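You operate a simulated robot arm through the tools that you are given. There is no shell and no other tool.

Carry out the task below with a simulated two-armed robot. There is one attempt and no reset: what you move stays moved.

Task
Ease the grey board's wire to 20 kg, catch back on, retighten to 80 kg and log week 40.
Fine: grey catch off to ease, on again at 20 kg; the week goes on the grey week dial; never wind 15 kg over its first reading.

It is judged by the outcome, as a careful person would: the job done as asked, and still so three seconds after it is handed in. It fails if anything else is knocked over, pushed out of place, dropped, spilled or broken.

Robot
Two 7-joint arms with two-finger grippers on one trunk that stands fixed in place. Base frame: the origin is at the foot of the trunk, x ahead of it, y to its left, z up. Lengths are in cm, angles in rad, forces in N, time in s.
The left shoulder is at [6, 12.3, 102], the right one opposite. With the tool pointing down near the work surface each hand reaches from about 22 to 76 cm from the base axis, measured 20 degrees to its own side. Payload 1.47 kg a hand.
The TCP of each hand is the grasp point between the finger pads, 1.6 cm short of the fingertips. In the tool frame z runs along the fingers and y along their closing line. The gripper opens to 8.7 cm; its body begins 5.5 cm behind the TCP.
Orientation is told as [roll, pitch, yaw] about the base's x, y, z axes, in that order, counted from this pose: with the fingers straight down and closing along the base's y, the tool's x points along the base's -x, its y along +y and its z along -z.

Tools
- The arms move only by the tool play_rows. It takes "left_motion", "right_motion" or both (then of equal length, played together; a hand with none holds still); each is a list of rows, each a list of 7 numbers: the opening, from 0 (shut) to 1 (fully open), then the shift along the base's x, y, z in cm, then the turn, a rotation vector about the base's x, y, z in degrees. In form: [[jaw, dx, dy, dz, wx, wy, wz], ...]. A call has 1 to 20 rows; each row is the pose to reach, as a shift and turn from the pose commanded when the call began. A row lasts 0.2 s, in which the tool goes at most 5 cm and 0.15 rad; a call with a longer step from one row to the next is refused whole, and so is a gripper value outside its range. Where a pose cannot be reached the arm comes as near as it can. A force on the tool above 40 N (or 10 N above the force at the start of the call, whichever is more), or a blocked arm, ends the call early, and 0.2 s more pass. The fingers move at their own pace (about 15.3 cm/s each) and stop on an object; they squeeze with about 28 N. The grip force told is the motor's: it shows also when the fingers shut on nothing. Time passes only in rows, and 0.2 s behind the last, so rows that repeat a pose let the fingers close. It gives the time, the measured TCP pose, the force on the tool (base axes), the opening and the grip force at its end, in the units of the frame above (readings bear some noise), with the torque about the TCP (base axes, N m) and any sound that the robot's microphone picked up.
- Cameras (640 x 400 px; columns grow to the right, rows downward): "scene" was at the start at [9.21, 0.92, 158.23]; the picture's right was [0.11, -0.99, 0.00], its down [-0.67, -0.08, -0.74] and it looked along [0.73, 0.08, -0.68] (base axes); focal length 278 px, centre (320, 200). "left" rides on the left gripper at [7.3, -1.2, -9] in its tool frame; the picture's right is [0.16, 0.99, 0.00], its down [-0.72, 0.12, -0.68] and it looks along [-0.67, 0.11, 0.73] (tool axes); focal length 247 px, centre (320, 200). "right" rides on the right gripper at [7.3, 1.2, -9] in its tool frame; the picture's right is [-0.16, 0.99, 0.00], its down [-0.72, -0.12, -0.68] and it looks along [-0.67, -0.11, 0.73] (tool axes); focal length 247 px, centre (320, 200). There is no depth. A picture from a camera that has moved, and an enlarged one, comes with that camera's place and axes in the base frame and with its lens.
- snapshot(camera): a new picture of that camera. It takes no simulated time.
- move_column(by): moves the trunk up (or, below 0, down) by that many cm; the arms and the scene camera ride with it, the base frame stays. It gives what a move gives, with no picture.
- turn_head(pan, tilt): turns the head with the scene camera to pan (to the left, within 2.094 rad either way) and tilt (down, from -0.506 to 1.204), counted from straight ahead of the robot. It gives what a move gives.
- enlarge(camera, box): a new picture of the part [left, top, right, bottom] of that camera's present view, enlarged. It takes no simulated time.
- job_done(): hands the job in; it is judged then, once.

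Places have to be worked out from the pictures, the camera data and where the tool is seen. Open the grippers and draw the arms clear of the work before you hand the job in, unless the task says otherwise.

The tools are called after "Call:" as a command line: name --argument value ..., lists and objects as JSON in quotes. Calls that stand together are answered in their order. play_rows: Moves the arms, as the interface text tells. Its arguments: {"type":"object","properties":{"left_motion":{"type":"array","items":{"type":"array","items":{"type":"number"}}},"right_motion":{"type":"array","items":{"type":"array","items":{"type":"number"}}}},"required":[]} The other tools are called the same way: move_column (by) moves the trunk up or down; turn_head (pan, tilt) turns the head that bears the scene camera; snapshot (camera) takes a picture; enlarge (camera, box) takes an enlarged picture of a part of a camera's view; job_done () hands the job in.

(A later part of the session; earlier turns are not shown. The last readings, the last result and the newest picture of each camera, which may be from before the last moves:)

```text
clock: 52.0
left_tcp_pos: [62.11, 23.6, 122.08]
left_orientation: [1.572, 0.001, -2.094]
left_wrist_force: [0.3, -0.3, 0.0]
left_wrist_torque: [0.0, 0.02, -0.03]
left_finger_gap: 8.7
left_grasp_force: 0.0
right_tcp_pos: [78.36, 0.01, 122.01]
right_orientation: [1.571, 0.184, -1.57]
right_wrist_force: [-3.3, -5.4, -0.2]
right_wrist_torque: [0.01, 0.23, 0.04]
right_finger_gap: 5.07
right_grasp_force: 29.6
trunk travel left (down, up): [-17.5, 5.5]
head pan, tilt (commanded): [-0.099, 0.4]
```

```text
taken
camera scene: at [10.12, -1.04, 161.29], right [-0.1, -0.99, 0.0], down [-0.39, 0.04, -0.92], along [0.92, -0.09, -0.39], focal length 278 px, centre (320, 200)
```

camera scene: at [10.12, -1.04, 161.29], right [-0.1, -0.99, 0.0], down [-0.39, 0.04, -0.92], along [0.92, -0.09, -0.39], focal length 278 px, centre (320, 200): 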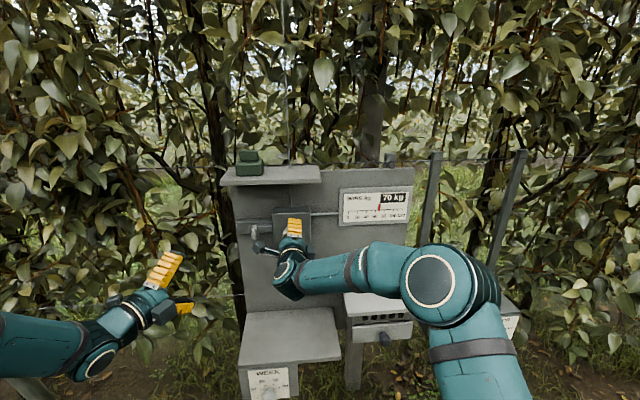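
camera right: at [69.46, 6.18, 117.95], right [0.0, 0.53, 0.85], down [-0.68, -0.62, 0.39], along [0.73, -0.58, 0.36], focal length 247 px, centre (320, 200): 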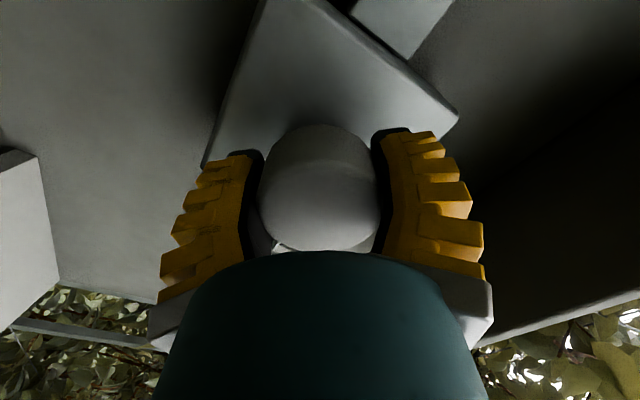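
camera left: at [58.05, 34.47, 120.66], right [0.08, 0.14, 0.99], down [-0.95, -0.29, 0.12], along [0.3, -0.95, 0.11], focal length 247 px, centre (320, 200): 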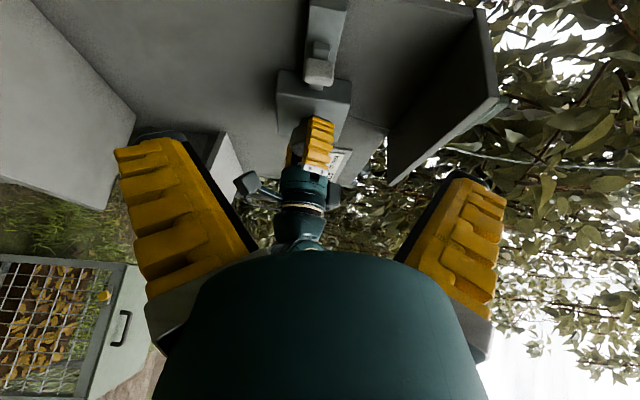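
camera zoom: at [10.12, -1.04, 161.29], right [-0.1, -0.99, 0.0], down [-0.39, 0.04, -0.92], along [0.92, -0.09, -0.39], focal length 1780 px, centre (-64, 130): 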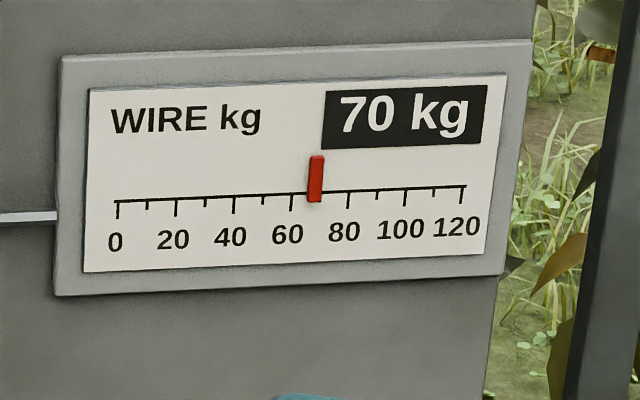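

The pointer is at 68, as predicted. I'll turn the last 20° clockwise to reach 80 kg.

Call:
play_rows --right_motion '[[0, 0, 0, 0, 5, 0, 0], [0, 0, 0, 0, 10, 0, 0], [0, 0, 0, 0, 15, 0, 0], [0, 0, 0, 0, 20, 0, 0], [0, 0, 0, 0, 20, 0, 0]]'

Call:
enlarge --camera "scene" --box '[330, 180, 430, 242]'

Call:
enlarge --camera "scene" --box '[190, 170, 430, 320]'

```text
clock: 53.2
left_tcp_pos: [62.07, 23.59, 121.85]
left_orientation: [1.571, 0.001, -2.095]
left_wrist_force: [0.1, 0.6, -0.4]
left_wrist_torque: [0.02, -0.01, -0.04]
left_finger_gap: 8.69
left_grasp_force: 0.0
right_tcp_pos: [78.54, -0.09, 121.97]
right_orientation: [1.571, 0.534, -1.571]
right_wrist_force: [-1.6, -4.1, 0.3]
right_wrist_torque: [-0.01, -0.08, 0.11]
right_finger_gap: 5.07
right_grasp_force: 30.2
trunk travel left (down, up): [-17.5, 5.5]
head pan, tilt (commanded): [-0.099, 0.4]
```

```text
6.40 times, centred on (380, 211) of scene
camera zoom: at [10.12, -1.04, 161.29], right [-0.1, -0.99, 0.0], down [-0.39, 0.04, -0.92], along [0.92, -0.09, -0.39], focal length 1780 px, centre (-64, 130)
```

zoom: 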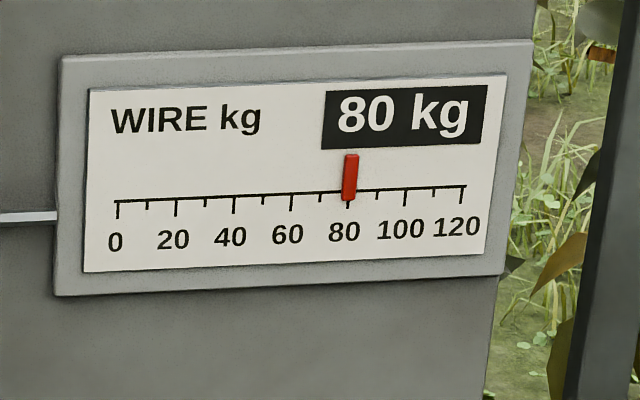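

```text
2.67 times, centred on (310, 245) of scene
camera zoom: at [10.12, -1.04, 161.29], right [-0.1, -0.99, 0.0], down [-0.39, 0.04, -0.92], along [0.92, -0.09, -0.39], focal length 742 px, centre (347, 80)
```

zoom: 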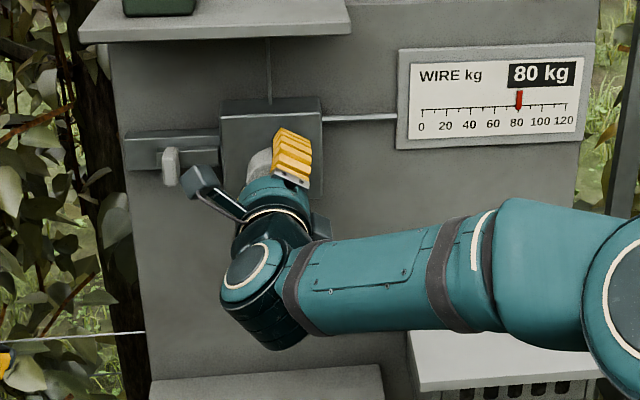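

The gauge is at 80 kg with the catch on. I'll open the right hand and pull it straight back from the knob, then check that the reading holds.

Call:
play_rows --right_motion '[[0.65, 0, 0, 0, 0, 0, 0], [1, 0, 0, 0, 0, 0, 0], [1, 0, 0, 0, 0, 0, 0], [1, -3, 0, 0, 0, 0, 0], [1, -6.5, 0, 0, 0, 0, 0], [1, -10, 0, 0, 0, 0, 0], [1, -13, 0, 0, 0, 0, 0], [1, -13, 0, 0, 0, 0, 0]]'

Call:
enlarge --camera "scene" --box '[330, 180, 430, 242]'

Call:
snapshot --camera "scene"

```text
clock: 55.0
left_tcp_pos: [62.26, 23.64, 121.77]
left_orientation: [1.57, 0.0, -2.095]
left_wrist_force: [-0.4, 1.1, -0.6]
left_wrist_torque: [0.03, 0.0, 0.02]
left_finger_gap: 8.7
left_grasp_force: 0.1
right_tcp_pos: [65.46, 0.13, 121.94]
right_orientation: [1.57, 0.531, -1.57]
right_wrist_force: [0.6, 0.4, -0.4]
right_wrist_torque: [0.01, -0.01, 0.02]
right_finger_gap: 8.71
right_grasp_force: 0.1
trunk travel left (down, up): [-17.5, 5.5]
head pan, tilt (commanded): [-0.099, 0.4]
```

```text
6.40 times, centred on (380, 211) of scene
camera zoom: at [10.19, -0.96, 161.28], right [-0.1, -0.99, 0.0], down [-0.39, 0.04, -0.92], along [0.92, -0.09, -0.39], focal length 1780 px, centre (-64, 130)
```

zoom: 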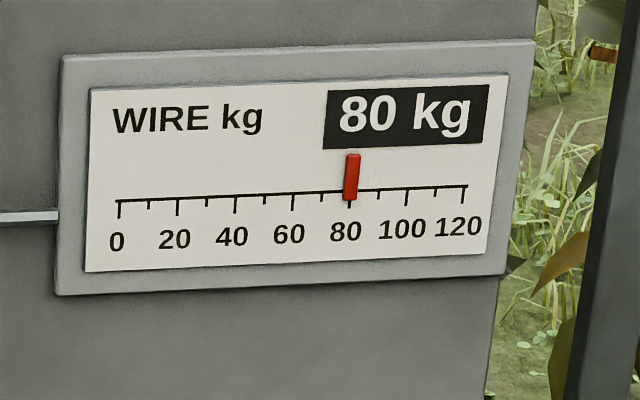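

```text
taken
camera scene: at [10.19, -0.96, 161.28], right [-0.1, -0.99, 0.0], down [-0.39, 0.04, -0.92], along [0.92, -0.09, -0.39], focal length 278 px, centre (320, 200)
```

scene: 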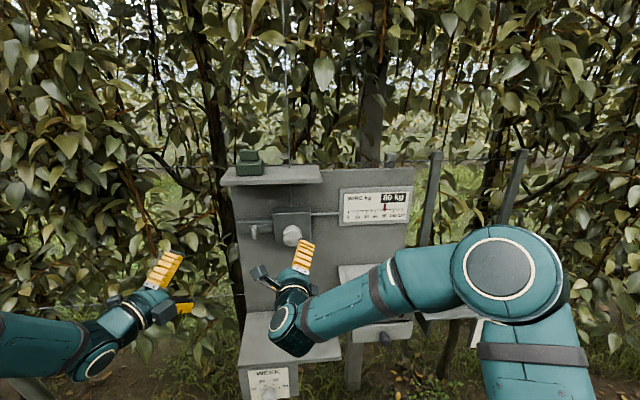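

The reading holds at 80 kg with the knob free and the catch on. Next I'll withdraw the right arm to the right side and turn the head down towards the WEEK dial.

Call:
play_rows --right_motion '[[1, -3, -3, 0.5, 0, 0, 0], [1, -6, -6, 1, 0, 0, 0], [1, -9, -9, 2, 0, 0, 0], [1, -12, -12, 3, 0, 0, 0], [1, -15, -15, 4, 0, 0, 0], [1, -17, -18, 5, 0, 0, 0], [1, -17, -21, 6, 0, 0, 0], [1, -17, -24, 6, 0, 0, 0]]'

Call:
turn_head --pan 0.1 --tilt 0.95

Call:
snapshot --camera "scene"

```text
clock: 56.8
left_tcp_pos: [62.12, 23.56, 121.92]
left_orientation: [1.572, -0.001, -2.094]
left_wrist_force: [0.1, -0.7, 0.4]
left_wrist_torque: [-0.02, -0.01, 0.0]
left_finger_gap: 8.68
left_grasp_force: 0.0
right_tcp_pos: [49.49, -24.2, 128.51]
right_orientation: [1.573, 0.533, -1.571]
right_wrist_force: [0.6, 0.3, -0.5]
right_wrist_torque: [0.02, 0.01, 0.01]
right_finger_gap: 8.72
right_grasp_force: 0.2
right hand out of reach, approached as far as the arm can: row 5, 6, 7, 8
trunk travel left (down, up): [-17.5, 5.5]
head pan, tilt (commanded): [-0.099, 0.4]
```

```text
clock: 57.8
left_tcp_pos: [62.19, 23.66, 121.87]
left_orientation: [1.571, 0.0, -2.095]
left_wrist_force: [0.1, 0.6, 0.1]
left_wrist_torque: [0.01, -0.01, -0.02]
left_finger_gap: 8.69
left_grasp_force: 0.2
right_tcp_pos: [49.7, -24.1, 128.38]
right_orientation: [1.57, 0.532, -1.572]
right_wrist_force: [-0.2, 0.1, 1.4]
right_wrist_torque: [0.02, 0.0, 0.0]
right_finger_gap: 8.68
right_grasp_force: 0.1
trunk travel left (down, up): [-17.5, 5.5]
head pan, tilt (commanded): [0.099, 0.949]
```

```text
taken
camera scene: at [8.18, 0.7, 156.63], right [0.1, -1.0, 0.0], down [-0.81, -0.08, -0.58], along [0.58, 0.06, -0.81], focal length 278 px, centre (320, 200)
```

scene: 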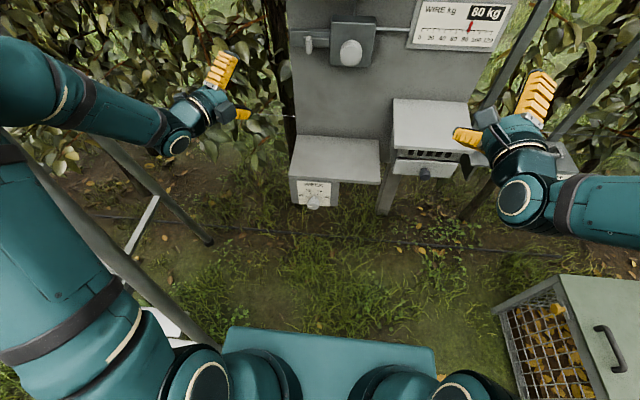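

Call:
enlarge --camera "scene" --box '[280, 160, 360, 210]'

Call:
enlarge --camera "scene" --box '[290, 20, 390, 82]'

```text
8.00 times, centred on (320, 185) of scene
camera zoom: at [8.18, 0.7, 156.63], right [0.1, -1.0, 0.0], down [-0.81, -0.08, -0.58], along [0.58, 0.06, -0.81], focal length 2226 px, centre (320, 320)
```

zoom: 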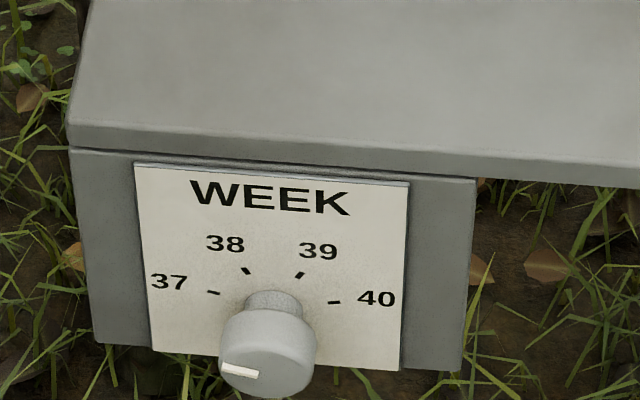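

```text
6.40 times, centred on (340, 51) of scene
camera zoom: at [8.18, 0.7, 156.63], right [0.1, -1.0, 0.0], down [-0.81, -0.08, -0.58], along [0.58, 0.06, -0.81], focal length 1780 px, centre (192, 1154)
```

zoom: 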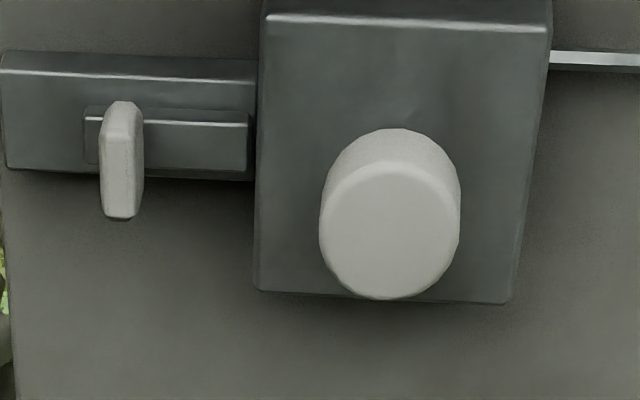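

The WEEK pointer is at 37 and the catch is back on. I'll draw the left hand back, straighten its yaw, then roll it so its camera is above again.

Call:
play_rows --left_motion '[[1, -2.5, 0.5, 0, 0, 0, 5], [1, -5, 1, 0, 0, 0, 10], [1, -7.5, 1, 0, 0, 0, 15], [1, -10, 1, 0, 0, 0, 20], [1, -12, 1, 0, 0, 0, 25], [1, -12, 1, 0, 0, 0, 30], [1, -12, 1, 0, 0, 0, 30]]'

Call:
play_rows --left_motion '[[1, 0, 0, 0, -8.5, 0, 0], [1, 0, 0, 0, -17, 0, 0], [1, 0, 0, 0, -25.5, 0, 0], [1, 0, 0, 0, -34, 0, 0], [1, 0, 0, 0, -42.5, 0, 0], [1, 0, 0, 0, -51, 0, 0], [1, 0, 0, 0, -59.5, 0, 0], [1, 0, 0, 0, -68, 0, 0], [1, 0, 0, 0, -76.5, 0, 0], [1, 0, 0, 0, -85, 0, 0], [1, 0, 0, 0, -93.5, 0, 0], [1, 0, 0, 0, -102, 0, 0], [1, 0, 0, 0, -110.5, 0, 0], [1, 0, 0, 0, -119, 0, 0], [1, 0, 0, 0, -127.5, 0, 0], [1, 0, 0, 0, -136, 0, 0], [1, 0, 0, 0, -144.5, 0, 0], [1, 0, 0, 0, -153, 0, 0], [1, 0, 0, 0, -161.5, 0, 0], [1, 0, 0, 0, -170, 0, 0]]'

Call:
play_rows --left_motion '[[1, 0, 0, 0, -8.5, 0, 0], [1, 0, 0, 0, -17, 0, 0], [1, 0, 0, 0, -25.5, 0, 0], [1, 0, 0, 0, -34, 0, 0], [1, 0, 0, 0, -42.5, 0, 0], [1, 0, 0, 0, -51, 0, 0], [1, 0, 0, 0, -59.5, 0, 0], [1, 0, 0, 0, -68, 0, 0], [1, 0, 0, 0, -76.5, 0, 0], [1, 0, 0, 0, -85, 0, 0], [1, 0, 0, 0, -90, 0, 0]]'

Call:
snapshot --camera "scene"

Call:
snapshot --camera "left"

```text
clock: 59.4
left_tcp_pos: [51.18, 24.9, 122.15]
left_orientation: [1.571, 0.0, -1.57]
left_wrist_force: [0.0, -0.4, -0.1]
left_wrist_torque: [-0.01, -0.02, -0.02]
left_finger_gap: 8.7
left_grasp_force: 0.1
left hand out of reach, approached as far as the arm can: row 5, 6, 7
right_tcp_pos: [49.51, -24.13, 128.43]
right_orientation: [1.572, 0.533, -1.571]
right_wrist_force: [0.5, -0.4, 0.4]
right_wrist_torque: [-0.03, 0.03, -0.02]
right_finger_gap: 8.69
right_grasp_force: 0.1
trunk travel left (down, up): [-17.5, 5.5]
head pan, tilt (commanded): [0.099, 0.949]
```

```text
clock: 63.6
left_tcp_pos: [51.33, 25.03, 122.07]
left_orientation: [-1.57, -0.173, 1.57]
left_wrist_force: [0.1, 0.2, -0.4]
left_wrist_torque: [0.0, 0.03, -0.02]
left_finger_gap: 8.71
left_grasp_force: 0.1
right_tcp_pos: [49.62, -24.16, 128.55]
right_orientation: [1.571, 0.53, -1.57]
right_wrist_force: [-0.6, 0.4, -0.1]
right_wrist_torque: [0.01, 0.02, 0.01]
right_finger_gap: 8.71
right_grasp_force: 0.2
trunk travel left (down, up): [-17.5, 5.5]
head pan, tilt (commanded): [0.099, 0.949]
```

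```text
clock: 66.0
left_tcp_pos: [51.25, 24.9, 122.18]
left_orientation: [-1.571, 1.398, 1.57]
left_wrist_force: [-0.4, -0.2, 0.6]
left_wrist_torque: [0.01, 0.04, -0.02]
left_finger_gap: 8.73
left_grasp_force: 0.0
right_tcp_pos: [49.66, -24.15, 128.49]
right_orientation: [1.571, 0.534, -1.571]
right_wrist_force: [0.2, 0.0, 0.2]
right_wrist_torque: [-0.01, -0.01, 0.0]
right_finger_gap: 8.7
right_grasp_force: 0.2
trunk travel left (down, up): [-17.5, 5.5]
head pan, tilt (commanded): [0.099, 0.949]
```

```text
taken
camera scene: at [8.18, 0.69, 156.62], right [0.1, -1.0, 0.0], down [-0.81, -0.08, -0.58], along [0.58, 0.06, -0.81], focal length 278 px, centre (320, 200)
```

scene: 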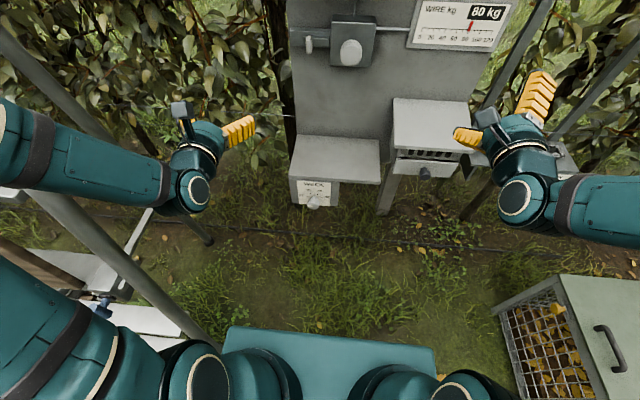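

```text
taken
camera left: at [42.46, 24.99, 129.41], right [0.0, -1.0, -0.01], down [-0.68, 0.01, -0.73], along [0.73, 0.01, -0.68], focal length 247 px, centre (320, 200)
```

left: 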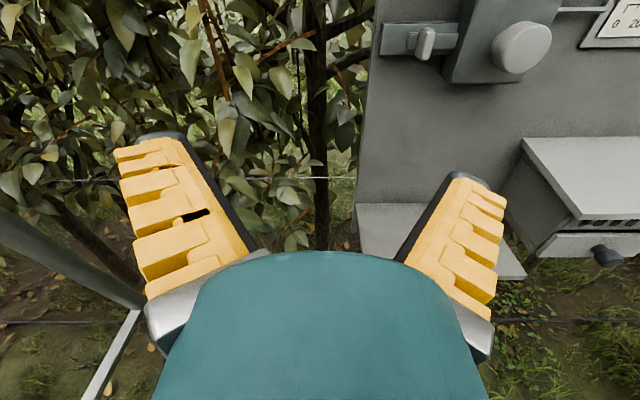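

The left hand is rolled back with its camera on top. Before lowering the trunk I'll look left-down to check clearance of the left arm from the ladder and the tank there.

Call:
turn_head --pan 0.8 --tilt 0.9

Call:
snapshot --camera "scene"

Call:
turn_head --pan 1.5 --tilt 0.8

Call:
snapshot --camera "scene"

Call:
turn_head --pan -0.8 --tilt 0.9

Call:
snapshot --camera "scene"

```text
clock: 67.0
left_tcp_pos: [51.31, 24.92, 122.16]
left_orientation: [-1.571, 1.393, 1.57]
left_wrist_force: [-0.1, 0.6, 0.1]
left_wrist_torque: [0.0, 0.0, -0.01]
left_finger_gap: 8.68
left_grasp_force: 0.0
right_tcp_pos: [49.57, -24.12, 128.5]
right_orientation: [1.571, 0.532, -1.571]
right_wrist_force: [-0.1, 0.2, -0.2]
right_wrist_torque: [0.01, 0.01, 0.03]
right_finger_gap: 8.68
right_grasp_force: 0.0
trunk travel left (down, up): [-17.5, 5.5]
head pan, tilt (commanded): [0.799, 0.901]
```

```text
taken
camera scene: at [6.21, 5.38, 156.98], right [0.72, -0.7, 0.0], down [-0.55, -0.56, -0.62], along [0.43, 0.44, -0.78], focal length 278 px, centre (320, 200)
```

scene: 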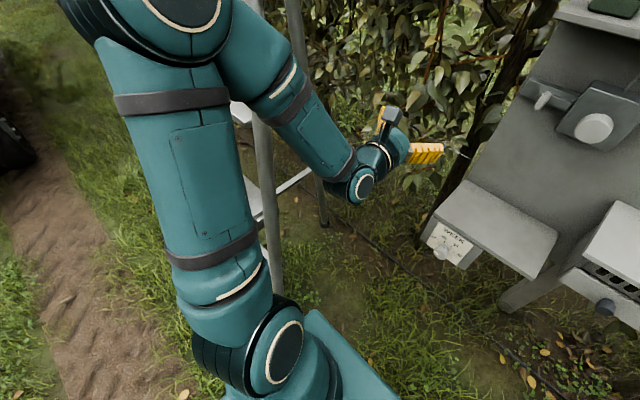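

```text
clock: 68.1
left_tcp_pos: [51.43, 24.89, 122.15]
left_orientation: [-1.569, 1.394, 1.567]
left_wrist_force: [-0.6, 0.0, -0.4]
left_wrist_torque: [-0.01, 0.02, -0.02]
left_finger_gap: 8.69
left_grasp_force: 0.0
right_tcp_pos: [49.57, -24.13, 128.49]
right_orientation: [1.572, 0.532, -1.572]
right_wrist_force: [-0.1, 0.1, -0.1]
right_wrist_torque: [0.0, -0.01, 0.01]
right_finger_gap: 8.73
right_grasp_force: 0.1
trunk travel left (down, up): [-17.5, 5.5]
head pan, tilt (commanded): [1.499, 0.799]
```

```text
taken
camera scene: at [1.53, 8.02, 157.77], right [1.0, -0.07, 0.0], down [-0.05, -0.72, -0.7], along [0.05, 0.7, -0.72], focal length 278 px, centre (320, 200)
```

scene: 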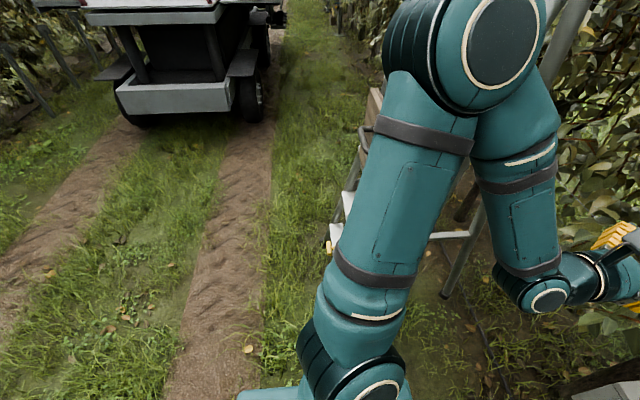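

```text
clock: 70.2
left_tcp_pos: [51.33, 24.99, 122.15]
left_orientation: [-1.571, 1.394, 1.568]
left_wrist_force: [-0.1, -0.1, 0.1]
left_wrist_torque: [-0.02, -0.03, -0.02]
left_finger_gap: 8.7
left_grasp_force: 0.1
right_tcp_pos: [49.61, -24.14, 128.49]
right_orientation: [1.571, 0.533, -1.571]
right_wrist_force: [0.0, -0.2, 0.2]
right_wrist_torque: [0.0, -0.02, -0.02]
right_finger_gap: 8.7
right_grasp_force: 0.1
trunk travel left (down, up): [-17.5, 5.5]
head pan, tilt (commanded): [-0.799, 0.901]
```

```text
taken
camera scene: at [6.2, -5.44, 156.98], right [-0.72, -0.7, 0.0], down [-0.55, 0.56, -0.62], along [0.43, -0.45, -0.78], focal length 278 px, centre (320, 200)
```

scene: 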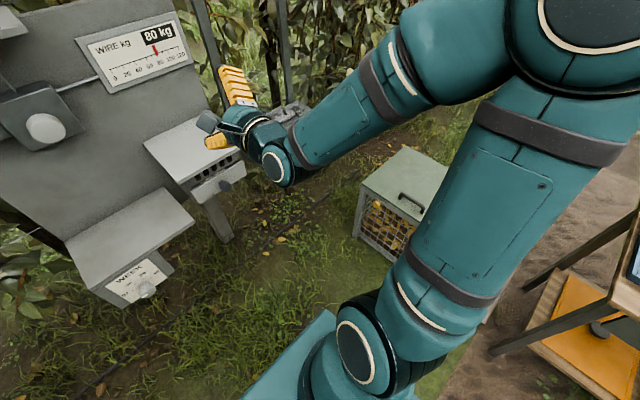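

The ladder is well clear of the left arm. I'll lower the left hand to about [49, 8.5, 86], in front of the WEEK dial, to get a close view with its wrist camera.

Call:
play_rows --left_motion '[[1, 0, -1.6, -3.6, 0, 0, 0], [1, 0, -3.2, -7.2, 0, 0, 0], [1, 0, -4.8, -10.8, 0, 0, 0], [1, 0, -6.4, -14.4, 0, 0, 0], [1, -0.5, -8, -18, 0, 0, 0], [1, -1, -9.6, -21.6, 0, 0, 0], [1, -1.5, -11.2, -25.2, 0, 0, 0], [1, -2, -12.8, -28.8, 0, 0, 0], [1, -2, -14.4, -32.4, 0, 0, 0], [1, -2, -16.4, -36, 0, 0, 0], [1, -2, -16.4, -36, 0, 0, 0]]'

Call:
turn_head --pan 0.1 --tilt 0.9

Call:
snapshot --camera "left"

Call:
snapshot --camera "scene"

```text
clock: 72.6
left_tcp_pos: [49.39, 8.55, 86.18]
left_orientation: [-1.575, 1.396, 1.566]
left_wrist_force: [0.8, -0.1, 0.2]
left_wrist_torque: [-0.04, -0.02, 0.01]
left_finger_gap: 8.68
left_grasp_force: 0.0
left hand out of reach, approached as far as the arm can: row 1, 2, 3
right_tcp_pos: [49.47, -24.18, 128.5]
right_orientation: [1.573, 0.532, -1.57]
right_wrist_force: [-0.3, 0.3, -0.3]
right_wrist_torque: [-0.02, 0.01, 0.0]
right_finger_gap: 8.73
right_grasp_force: 0.0
trunk travel left (down, up): [-17.5, 5.5]
head pan, tilt (commanded): [-0.799, 0.901]
```

```text
clock: 73.8
left_tcp_pos: [49.52, 8.52, 86.26]
left_orientation: [-1.572, 1.397, 1.568]
left_wrist_force: [0.0, -0.1, 0.1]
left_wrist_torque: [0.02, 0.0, -0.02]
left_finger_gap: 8.71
left_grasp_force: 0.0
right_tcp_pos: [49.62, -24.14, 128.42]
right_orientation: [1.57, 0.532, -1.572]
right_wrist_force: [-0.5, 0.8, 0.2]
right_wrist_torque: [0.0, 0.01, 0.0]
right_finger_gap: 8.72
right_grasp_force: 0.0
trunk travel left (down, up): [-17.5, 5.5]
head pan, tilt (commanded): [0.099, 0.901]
```

```text
taken
camera left: at [40.47, 8.65, 93.5], right [0.0, -1.0, -0.02], down [-0.68, 0.01, -0.73], along [0.73, 0.01, -0.68], focal length 247 px, centre (320, 200)
```

left: 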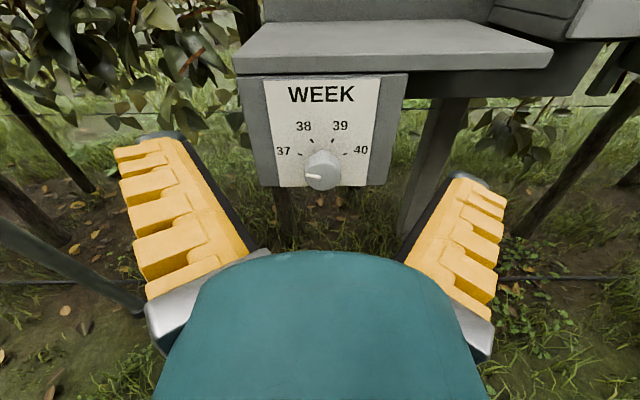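

```text
taken
camera scene: at [8.45, 0.71, 156.98], right [0.1, -1.0, 0.0], down [-0.78, -0.08, -0.62], along [0.62, 0.06, -0.78], focal length 278 px, centre (320, 200)
```

scene: 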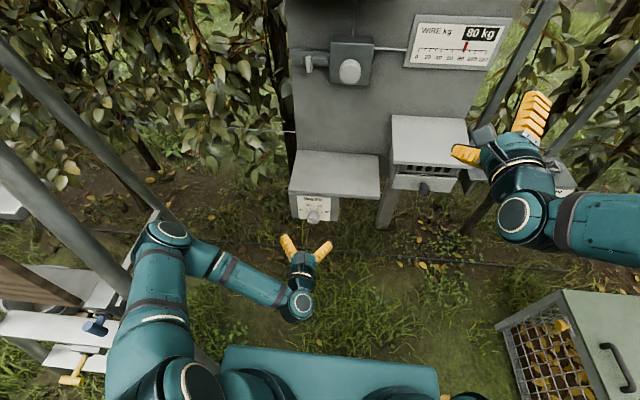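

A clear view of the dial with pointer at 37. I'll enlarge it to measure the tick angles and the knob position.

Call:
enlarge --camera "left" --box '[240, 70, 400, 200]'

Call:
enlarge --camera "left" --box '[270, 120, 370, 200]'

Call:
enlarge --camera "scene" --box '[280, 180, 360, 230]'

```text
3.08 times, centred on (320, 135) of left
camera zoom: at [40.47, 8.65, 93.5], right [0.0, -1.0, -0.02], down [-0.68, 0.01, -0.73], along [0.73, 0.01, -0.68], focal length 760 px, centre (320, 400)
```

zoom: 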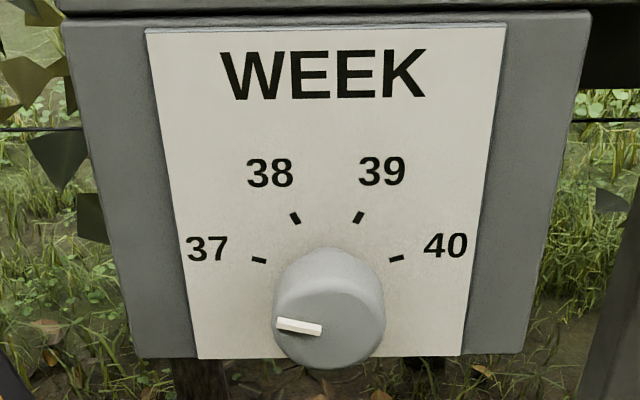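

```text
5.00 times, centred on (320, 160) of left
camera zoom: at [40.47, 8.65, 93.5], right [0.0, -1.0, -0.02], down [-0.68, 0.01, -0.73], along [0.73, 0.01, -0.68], focal length 1235 px, centre (320, 400)
```

zoom: 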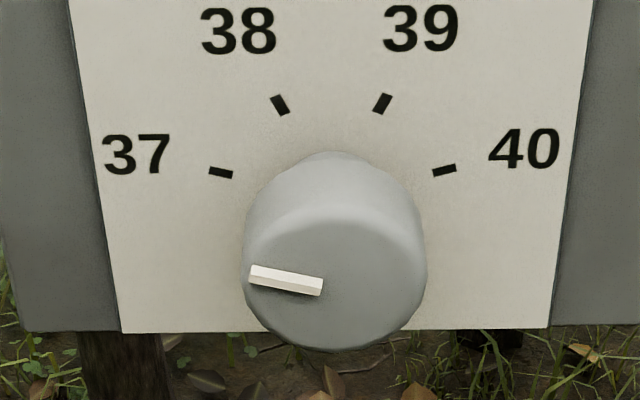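

```text
8.00 times, centred on (320, 205) of scene
camera zoom: at [8.45, 0.71, 156.98], right [0.1, -1.0, 0.0], down [-0.78, -0.08, -0.62], along [0.62, 0.06, -0.78], focal length 2226 px, centre (320, 160)
```

zoom: 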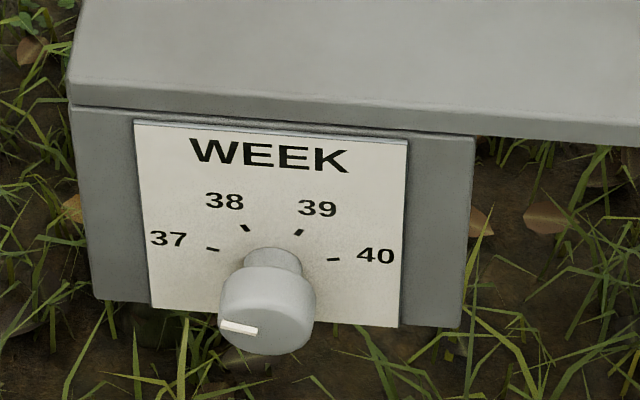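

The knob face centre is at [63.7, 8.5, 75.7], axis along x, and the ticks are ±75°/±25°, so 37→40 is 150° clockwise. I'll move the left hand to 8 cm in front of the knob and check alignment.

Call:
play_rows --left_motion '[[1, 1.5, 0, -2.7, 0, 0, 0], [1, 3, 0, -5.4, 0, 0, 0], [1, 5, 0, -8, 0, 0, 0], [1, 7, 0, -10.5, 0, 0, 0], [1, 7, 0, -10.5, 0, 0, 0]]'

Call:
snapshot --camera "left"

Call:
snapshot --camera "scene"

```text
clock: 75.0
left_tcp_pos: [56.47, 8.54, 75.66]
left_orientation: [-1.572, 1.396, 1.572]
left_wrist_force: [-0.4, -0.6, -0.5]
left_wrist_torque: [0.01, 0.03, -0.01]
left_finger_gap: 8.7
left_grasp_force: 0.0
right_tcp_pos: [49.51, -24.23, 128.49]
right_orientation: [1.571, 0.53, -1.571]
right_wrist_force: [-1.1, 0.4, -0.5]
right_wrist_torque: [-0.01, 0.01, 0.0]
right_finger_gap: 8.7
right_grasp_force: 0.1
trunk travel left (down, up): [-17.5, 5.5]
head pan, tilt (commanded): [0.099, 0.901]
```

```text
taken
camera left: at [47.51, 8.59, 82.92], right [0.0, -1.0, -0.02], down [-0.68, 0.01, -0.73], along [0.73, 0.01, -0.68], focal length 247 px, centre (320, 200)
```

left: 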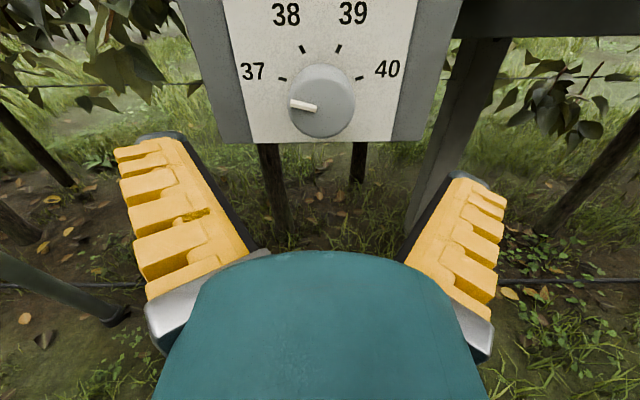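

```text
taken
camera scene: at [8.44, 0.72, 156.99], right [0.1, -1.0, 0.0], down [-0.78, -0.08, -0.62], along [0.62, 0.06, -0.78], focal length 278 px, centre (320, 200)
```

scene: 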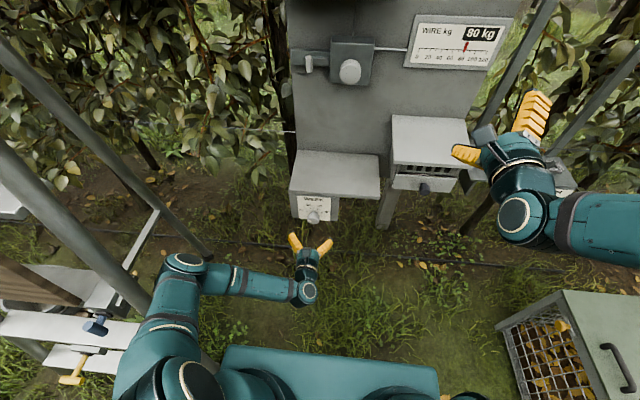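

Alignment in y is good; the height estimates scatter around 75.7–76.4. I'll advance 4 cm at z≈76.0 and refine from a closer view.

Call:
play_rows --left_motion '[[1, 2, 0, 0.2, 0, 0, 0], [1, 4, 0, 0.4, 0, 0, 0], [1, 4, 0, 0.4, 0, 0, 0]]'

Call:
snapshot --camera "left"

Call:
enlarge --camera "scene" --box '[270, 180, 370, 242]'

```text
clock: 75.8
left_tcp_pos: [60.41, 8.65, 76.07]
left_orientation: [-1.573, 1.395, 1.569]
left_wrist_force: [0.1, -0.5, -1.2]
left_wrist_torque: [0.01, 0.0, 0.01]
left_finger_gap: 8.71
left_grasp_force: 0.0
right_tcp_pos: [49.56, -24.14, 128.59]
right_orientation: [1.572, 0.533, -1.57]
right_wrist_force: [-0.1, -0.1, 0.2]
right_wrist_torque: [0.04, 0.02, 0.01]
right_finger_gap: 8.73
right_grasp_force: 0.1
trunk travel left (down, up): [-17.5, 5.5]
head pan, tilt (commanded): [0.099, 0.901]
```

```text
taken
camera left: at [51.55, 8.62, 83.37], right [0.0, -1.0, -0.02], down [-0.68, 0.01, -0.73], along [0.73, 0.01, -0.68], focal length 247 px, centre (320, 200)
```

left: 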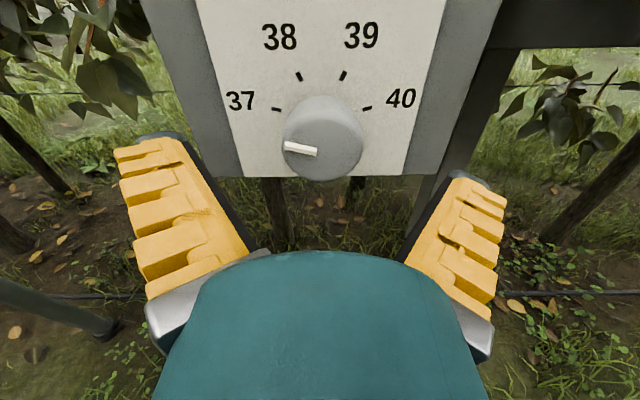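

```text
6.40 times, centred on (320, 211) of scene
camera zoom: at [8.44, 0.72, 156.98], right [0.1, -1.0, 0.0], down [-0.78, -0.08, -0.62], along [0.62, 0.06, -0.78], focal length 1780 px, centre (320, 130)
```

zoom: 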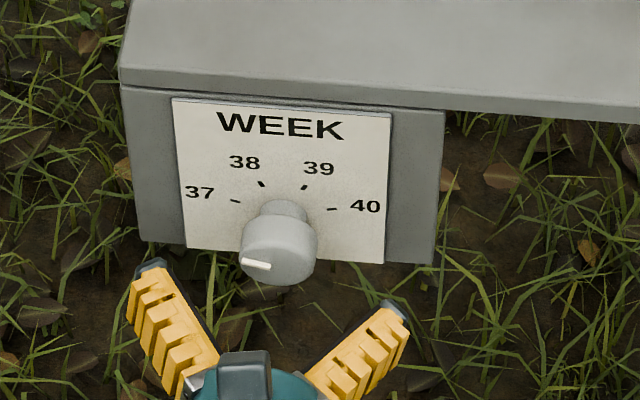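

Refined: knob face at about [62.9, 8.5, 76.6], diameter ≈4.2 cm, panel at x≈66. I'll advance 3.2 cm with a 0.5 cm lift so the fingers straddle the knob, then look.

Call:
play_rows --left_motion '[[1, 1, -0.05, 0.5, 0, 0, 0], [1, 2.2, -0.05, 0.5, 0, 0, 0], [1, 3.2, -0.05, 0.5, 0, 0, 0], [1, 3.2, -0.05, 0.5, 0, 0, 0]]'

Call:
snapshot --camera "left"

Call:
enlarge --camera "scene" --box '[270, 180, 370, 242]'

```text
clock: 76.8
left_tcp_pos: [63.64, 8.45, 76.51]
left_orientation: [-1.57, 1.395, 1.571]
left_wrist_force: [-0.7, 0.8, 0.8]
left_wrist_torque: [0.0, -0.03, 0.01]
left_finger_gap: 8.72
left_grasp_force: 0.0
right_tcp_pos: [49.56, -24.22, 128.38]
right_orientation: [1.572, 0.532, -1.57]
right_wrist_force: [0.0, 0.8, -0.2]
right_wrist_torque: [0.01, -0.03, 0.06]
right_finger_gap: 8.69
right_grasp_force: 0.2
trunk travel left (down, up): [-17.5, 5.5]
head pan, tilt (commanded): [0.099, 0.901]
```

```text
taken
camera left: at [54.71, 8.53, 83.8], right [0.0, -1.0, -0.02], down [-0.68, 0.01, -0.73], along [0.73, 0.01, -0.68], focal length 247 px, centre (320, 200)
```

left: 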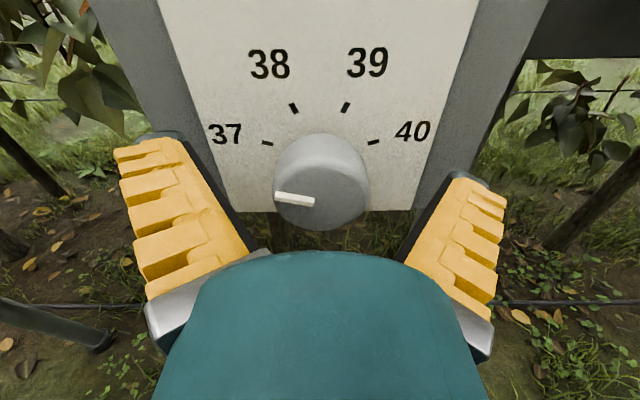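

```text
6.40 times, centred on (320, 211) of scene
camera zoom: at [8.45, 0.72, 156.98], right [0.1, -1.0, 0.0], down [-0.78, -0.08, -0.62], along [0.62, 0.06, -0.78], focal length 1780 px, centre (320, 130)
```

zoom: 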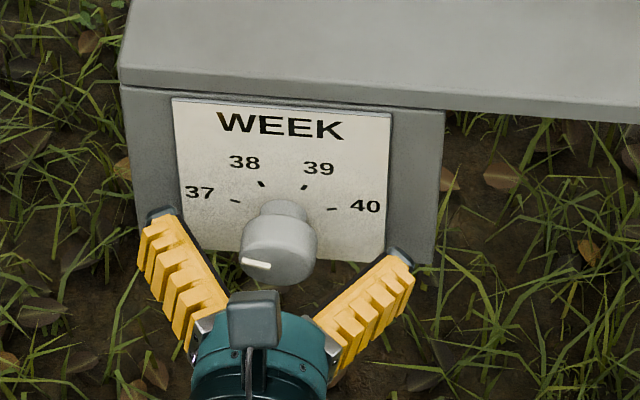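

The knob face is centred (z≈76.6) and about 0.9 cm inside the TCP. I'll close the left gripper on it.

Call:
play_rows --left_motion '[[0.7, 0, 0, 0, 0, 0, 0], [0.4, 0, 0, 0, 0, 0, 0], [0, 0, 0, 0, 0, 0, 0], [0, 0, 0, 0, 0, 0, 0]]'

Call:
snapshot --camera "left"

Call:
enlarge --camera "scene" --box '[270, 180, 370, 242]'

```text
clock: 77.8
left_tcp_pos: [63.57, 8.49, 76.58]
left_orientation: [-1.569, 1.397, 1.57]
left_wrist_force: [-2.8, 1.5, -0.1]
left_wrist_torque: [0.02, -0.38, -0.12]
left_finger_gap: 3.86
left_grasp_force: 30.5
right_tcp_pos: [49.46, -24.09, 128.53]
right_orientation: [1.57, 0.532, -1.572]
right_wrist_force: [0.2, -0.1, 0.2]
right_wrist_torque: [-0.02, 0.02, 0.03]
right_finger_gap: 8.69
right_grasp_force: 0.0
trunk travel left (down, up): [-17.5, 5.5]
head pan, tilt (commanded): [0.099, 0.901]
```

```text
taken
camera left: at [54.69, 8.54, 83.79], right [0.0, -1.0, -0.02], down [-0.68, 0.01, -0.73], along [0.73, 0.01, -0.68], focal length 247 px, centre (320, 200)
```

left: 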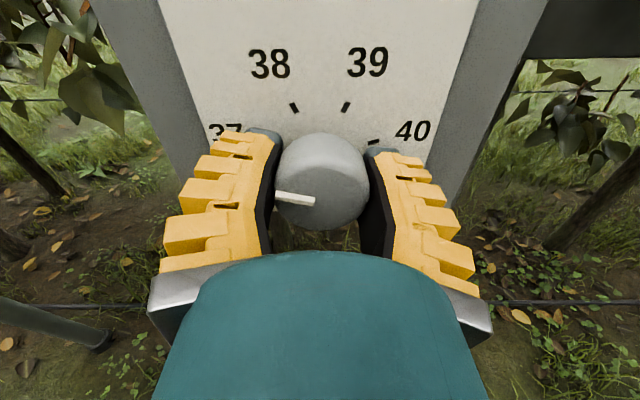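

```text
6.40 times, centred on (320, 211) of scene
camera zoom: at [8.43, 0.72, 156.98], right [0.1, -1.0, 0.0], down [-0.78, -0.08, -0.62], along [0.62, 0.06, -0.78], focal length 1780 px, centre (320, 130)
```

zoom: 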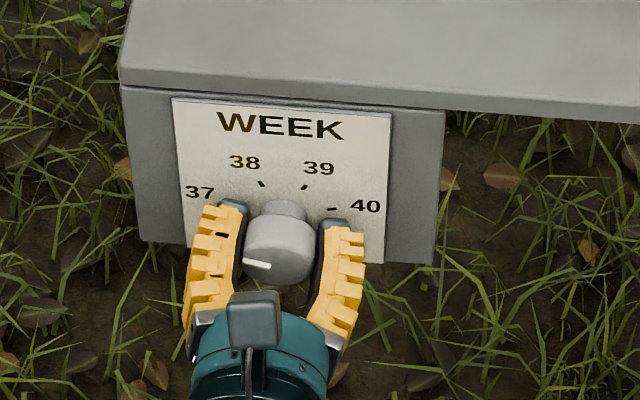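

The week knob is gripped. I'll turn it 50° clockwise first and check the pointer against 38.

Call:
play_rows --left_motion '[[0, 0, 0, 0, 7, 0, 0], [0, 0, 0, 0, 14, 0, 0], [0, 0, 0, 0, 21, 0, 0], [0, 0, 0, 0, 28, 0, 0], [0, 0, 0, 0, 35, 0, 0], [0, 0, 0, 0, 42, 0, 0], [0, 0, 0, 0, 50, 0, 0], [0, 0, 0, 0, 50, 0, 0]]'

Call:
snapshot --camera "left"

Call:
enlarge --camera "scene" --box '[270, 180, 370, 242]'

```text
clock: 79.6
left_tcp_pos: [63.52, 8.59, 76.59]
left_orientation: [-1.575, 0.521, 1.569]
left_wrist_force: [0.3, 10.2, 16.2]
left_wrist_torque: [-0.09, -0.14, -0.11]
left_finger_gap: 3.6
left_grasp_force: 30.2
right_tcp_pos: [49.49, -24.07, 128.46]
right_orientation: [1.571, 0.532, -1.571]
right_wrist_force: [-0.8, 0.0, 0.0]
right_wrist_torque: [-0.01, -0.01, 0.0]
right_finger_gap: 8.68
right_grasp_force: 0.1
trunk travel left (down, up): [-17.5, 5.5]
head pan, tilt (commanded): [0.099, 0.901]
```

```text
taken
camera left: at [54.65, 2.99, 81.24], right [0.0, -0.63, -0.78], down [-0.68, 0.57, -0.46], along [0.73, 0.53, -0.42], focal length 247 px, centre (320, 200)
```

left: 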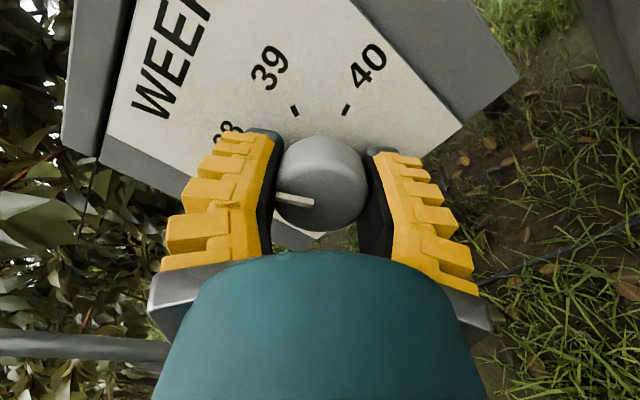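

```text
6.40 times, centred on (320, 211) of scene
camera zoom: at [8.29, 0.79, 157.0], right [0.1, -1.0, 0.0], down [-0.78, -0.08, -0.62], along [0.62, 0.06, -0.78], focal length 1780 px, centre (320, 130)
```

zoom: 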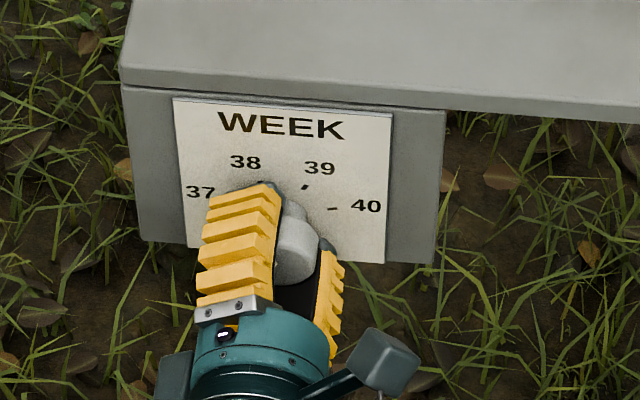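

The knob turns with the hand (pointer fixed in the hand's view). I'll ease the side load slightly and turn a further 50°.

Call:
play_rows --left_motion '[[0, 0, 0.06, 0.08, 0, 0, 0], [0, 0, 0.06, 0.08, 7, 0, 0], [0, 0, 0.06, 0.08, 14, 0, 0], [0, 0, 0.06, 0.08, 21, 0, 0], [0, 0, 0.06, 0.08, 28, 0, 0], [0, 0, 0.06, 0.08, 35, 0, 0], [0, 0, 0.06, 0.08, 42, 0, 0], [0, 0, 0.06, 0.08, 50, 0, 0], [0, 0, 0.06, 0.08, 50, 0, 0]]'

Call:
snapshot --camera "left"

Call:
enlarge --camera "scene" --box '[270, 180, 370, 242]'

```text
clock: 81.6
left_tcp_pos: [63.49, 8.44, 76.88]
left_orientation: [-1.576, -0.35, 1.572]
left_wrist_force: [7.8, -4.2, 29.6]
left_wrist_torque: [-0.02, 0.06, -0.07]
left_finger_gap: 3.42
left_grasp_force: 30.0
right_tcp_pos: [49.41, -24.23, 128.51]
right_orientation: [1.574, 0.534, -1.571]
right_wrist_force: [-0.5, 0.5, 0.2]
right_wrist_torque: [-0.01, 0.03, -0.02]
right_finger_gap: 8.69
right_grasp_force: 0.2
trunk travel left (down, up): [-17.5, 5.5]
head pan, tilt (commanded): [0.099, 0.901]
```

```text
taken
camera left: at [54.61, 1.4, 75.27], right [0.0, 0.19, -0.98], down [-0.68, 0.72, 0.14], along [0.73, 0.67, 0.13], focal length 247 px, centre (320, 200)
```

left: 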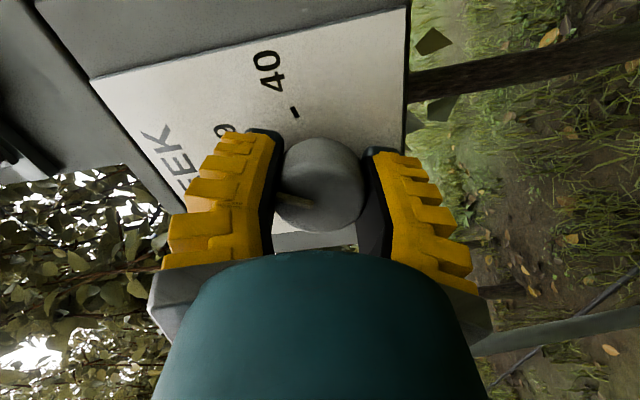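

```text
6.40 times, centred on (320, 211) of scene
camera zoom: at [8.25, 0.64, 157.0], right [0.1, -1.0, 0.0], down [-0.78, -0.08, -0.62], along [0.62, 0.06, -0.78], focal length 1780 px, centre (320, 130)
```

zoom: 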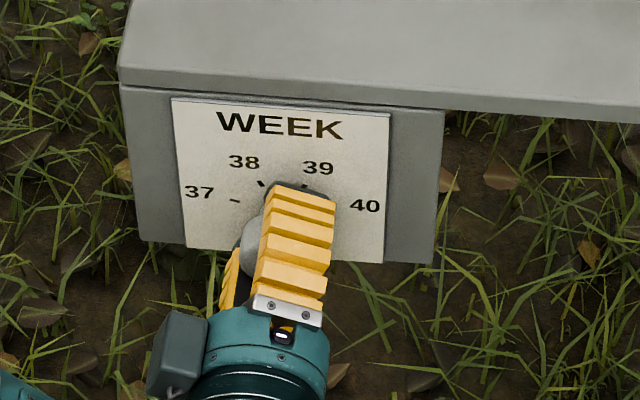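

The upward load on the tool shows the knob centre is slightly higher than my grip. I'll lift 0.2 cm to relax the load before turning on.

Call:
play_rows --left_motion '[[0, 0, 0, 0.1, 0, 0, 0], [0, 0, 0, 0.2, 0, 0, 0], [0, 0, 0, 0.2, 0, 0, 0]]'

Call:
snapshot --camera "left"

```text
clock: 82.4
left_tcp_pos: [63.42, 8.46, 76.88]
left_orientation: [-1.57, -0.35, 1.569]
left_wrist_force: [7.8, -5.9, 17.2]
left_wrist_torque: [-0.01, -0.1, 0.0]
left_finger_gap: 3.38
left_grasp_force: 30.0
right_tcp_pos: [49.6, -24.22, 128.35]
right_orientation: [1.572, 0.534, -1.569]
right_wrist_force: [0.7, 0.0, -0.5]
right_wrist_torque: [0.03, -0.01, 0.0]
right_finger_gap: 8.68
right_grasp_force: 0.1
trunk travel left (down, up): [-17.5, 5.5]
head pan, tilt (commanded): [0.099, 0.901]
```

```text
taken
camera left: at [54.58, 1.4, 75.32], right [0.0, 0.19, -0.98], down [-0.68, 0.72, 0.14], along [0.73, 0.67, 0.13], focal length 247 px, centre (320, 200)
```

left: 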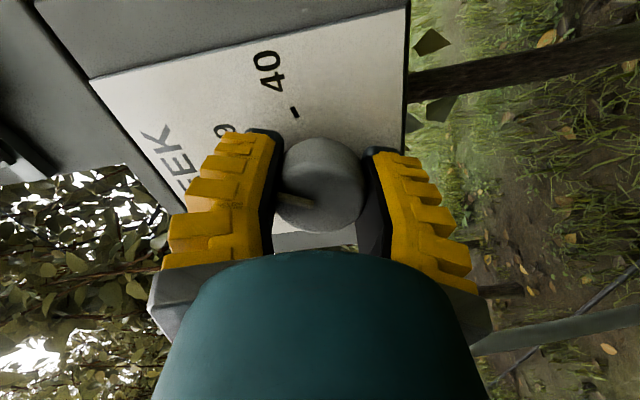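

The load dropped to 17 N. I'll lift 0.15 cm more and turn the remaining 50°.

Call:
play_rows --left_motion '[[0, 0, 0, 0.15, 0, 0, 0], [0, 0, 0, 0.2, 7, 0, 0], [0, 0, 0, 0.2, 14, 0, 0], [0, 0, 0, 0.2, 21, 0, 0], [0, 0, 0, 0.2, 28, 0, 0], [0, 0, 0, 0.2, 35, 0, 0], [0, 0, 0, 0.2, 42, 0, 0], [0, 0, 0, 0.2, 50, 0, 0], [0, 0, 0, 0.2, 50, 0, 0]]'

Call:
snapshot --camera "left"

Call:
enlarge --camera "scene" --box '[270, 180, 370, 242]'

```text
clock: 84.4
left_tcp_pos: [63.45, 8.57, 76.82]
left_orientation: [-1.558, -1.223, 1.557]
left_wrist_force: [-5.8, -11.2, -14.1]
left_wrist_torque: [-0.41, 0.04, -0.07]
left_finger_gap: 3.3
left_grasp_force: 30.4
right_tcp_pos: [49.68, -24.34, 128.46]
right_orientation: [1.57, 0.536, -1.572]
right_wrist_force: [1.7, 0.1, -0.4]
right_wrist_torque: [0.03, -0.02, -0.01]
right_finger_gap: 8.71
right_grasp_force: 0.0
trunk travel left (down, up): [-17.5, 5.5]
head pan, tilt (commanded): [0.099, 0.901]
```

```text
taken
camera left: at [54.54, 5.07, 70.38], right [0.0, 0.88, -0.48], down [-0.68, 0.36, 0.64], along [0.74, 0.33, 0.59], focal length 247 px, centre (320, 200)
```

left: 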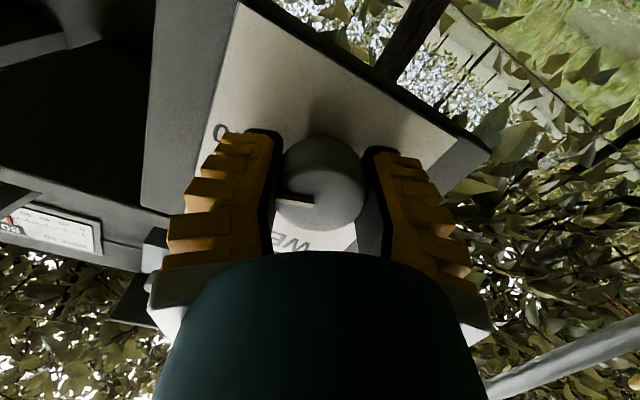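

```text
6.40 times, centred on (320, 211) of scene
camera zoom: at [8.55, 0.62, 156.97], right [0.1, -1.0, 0.0], down [-0.78, -0.08, -0.62], along [0.62, 0.06, -0.78], focal length 1780 px, centre (320, 130)
```

zoom: 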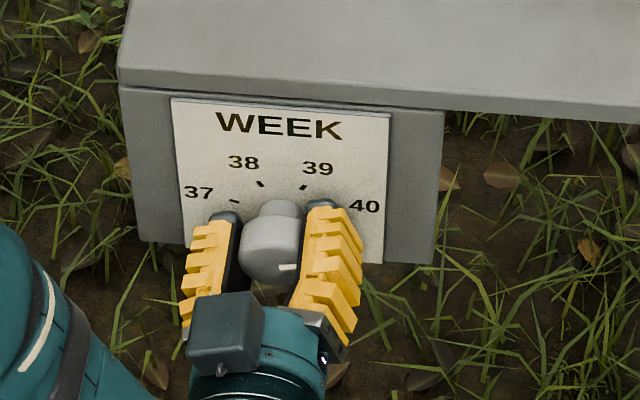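

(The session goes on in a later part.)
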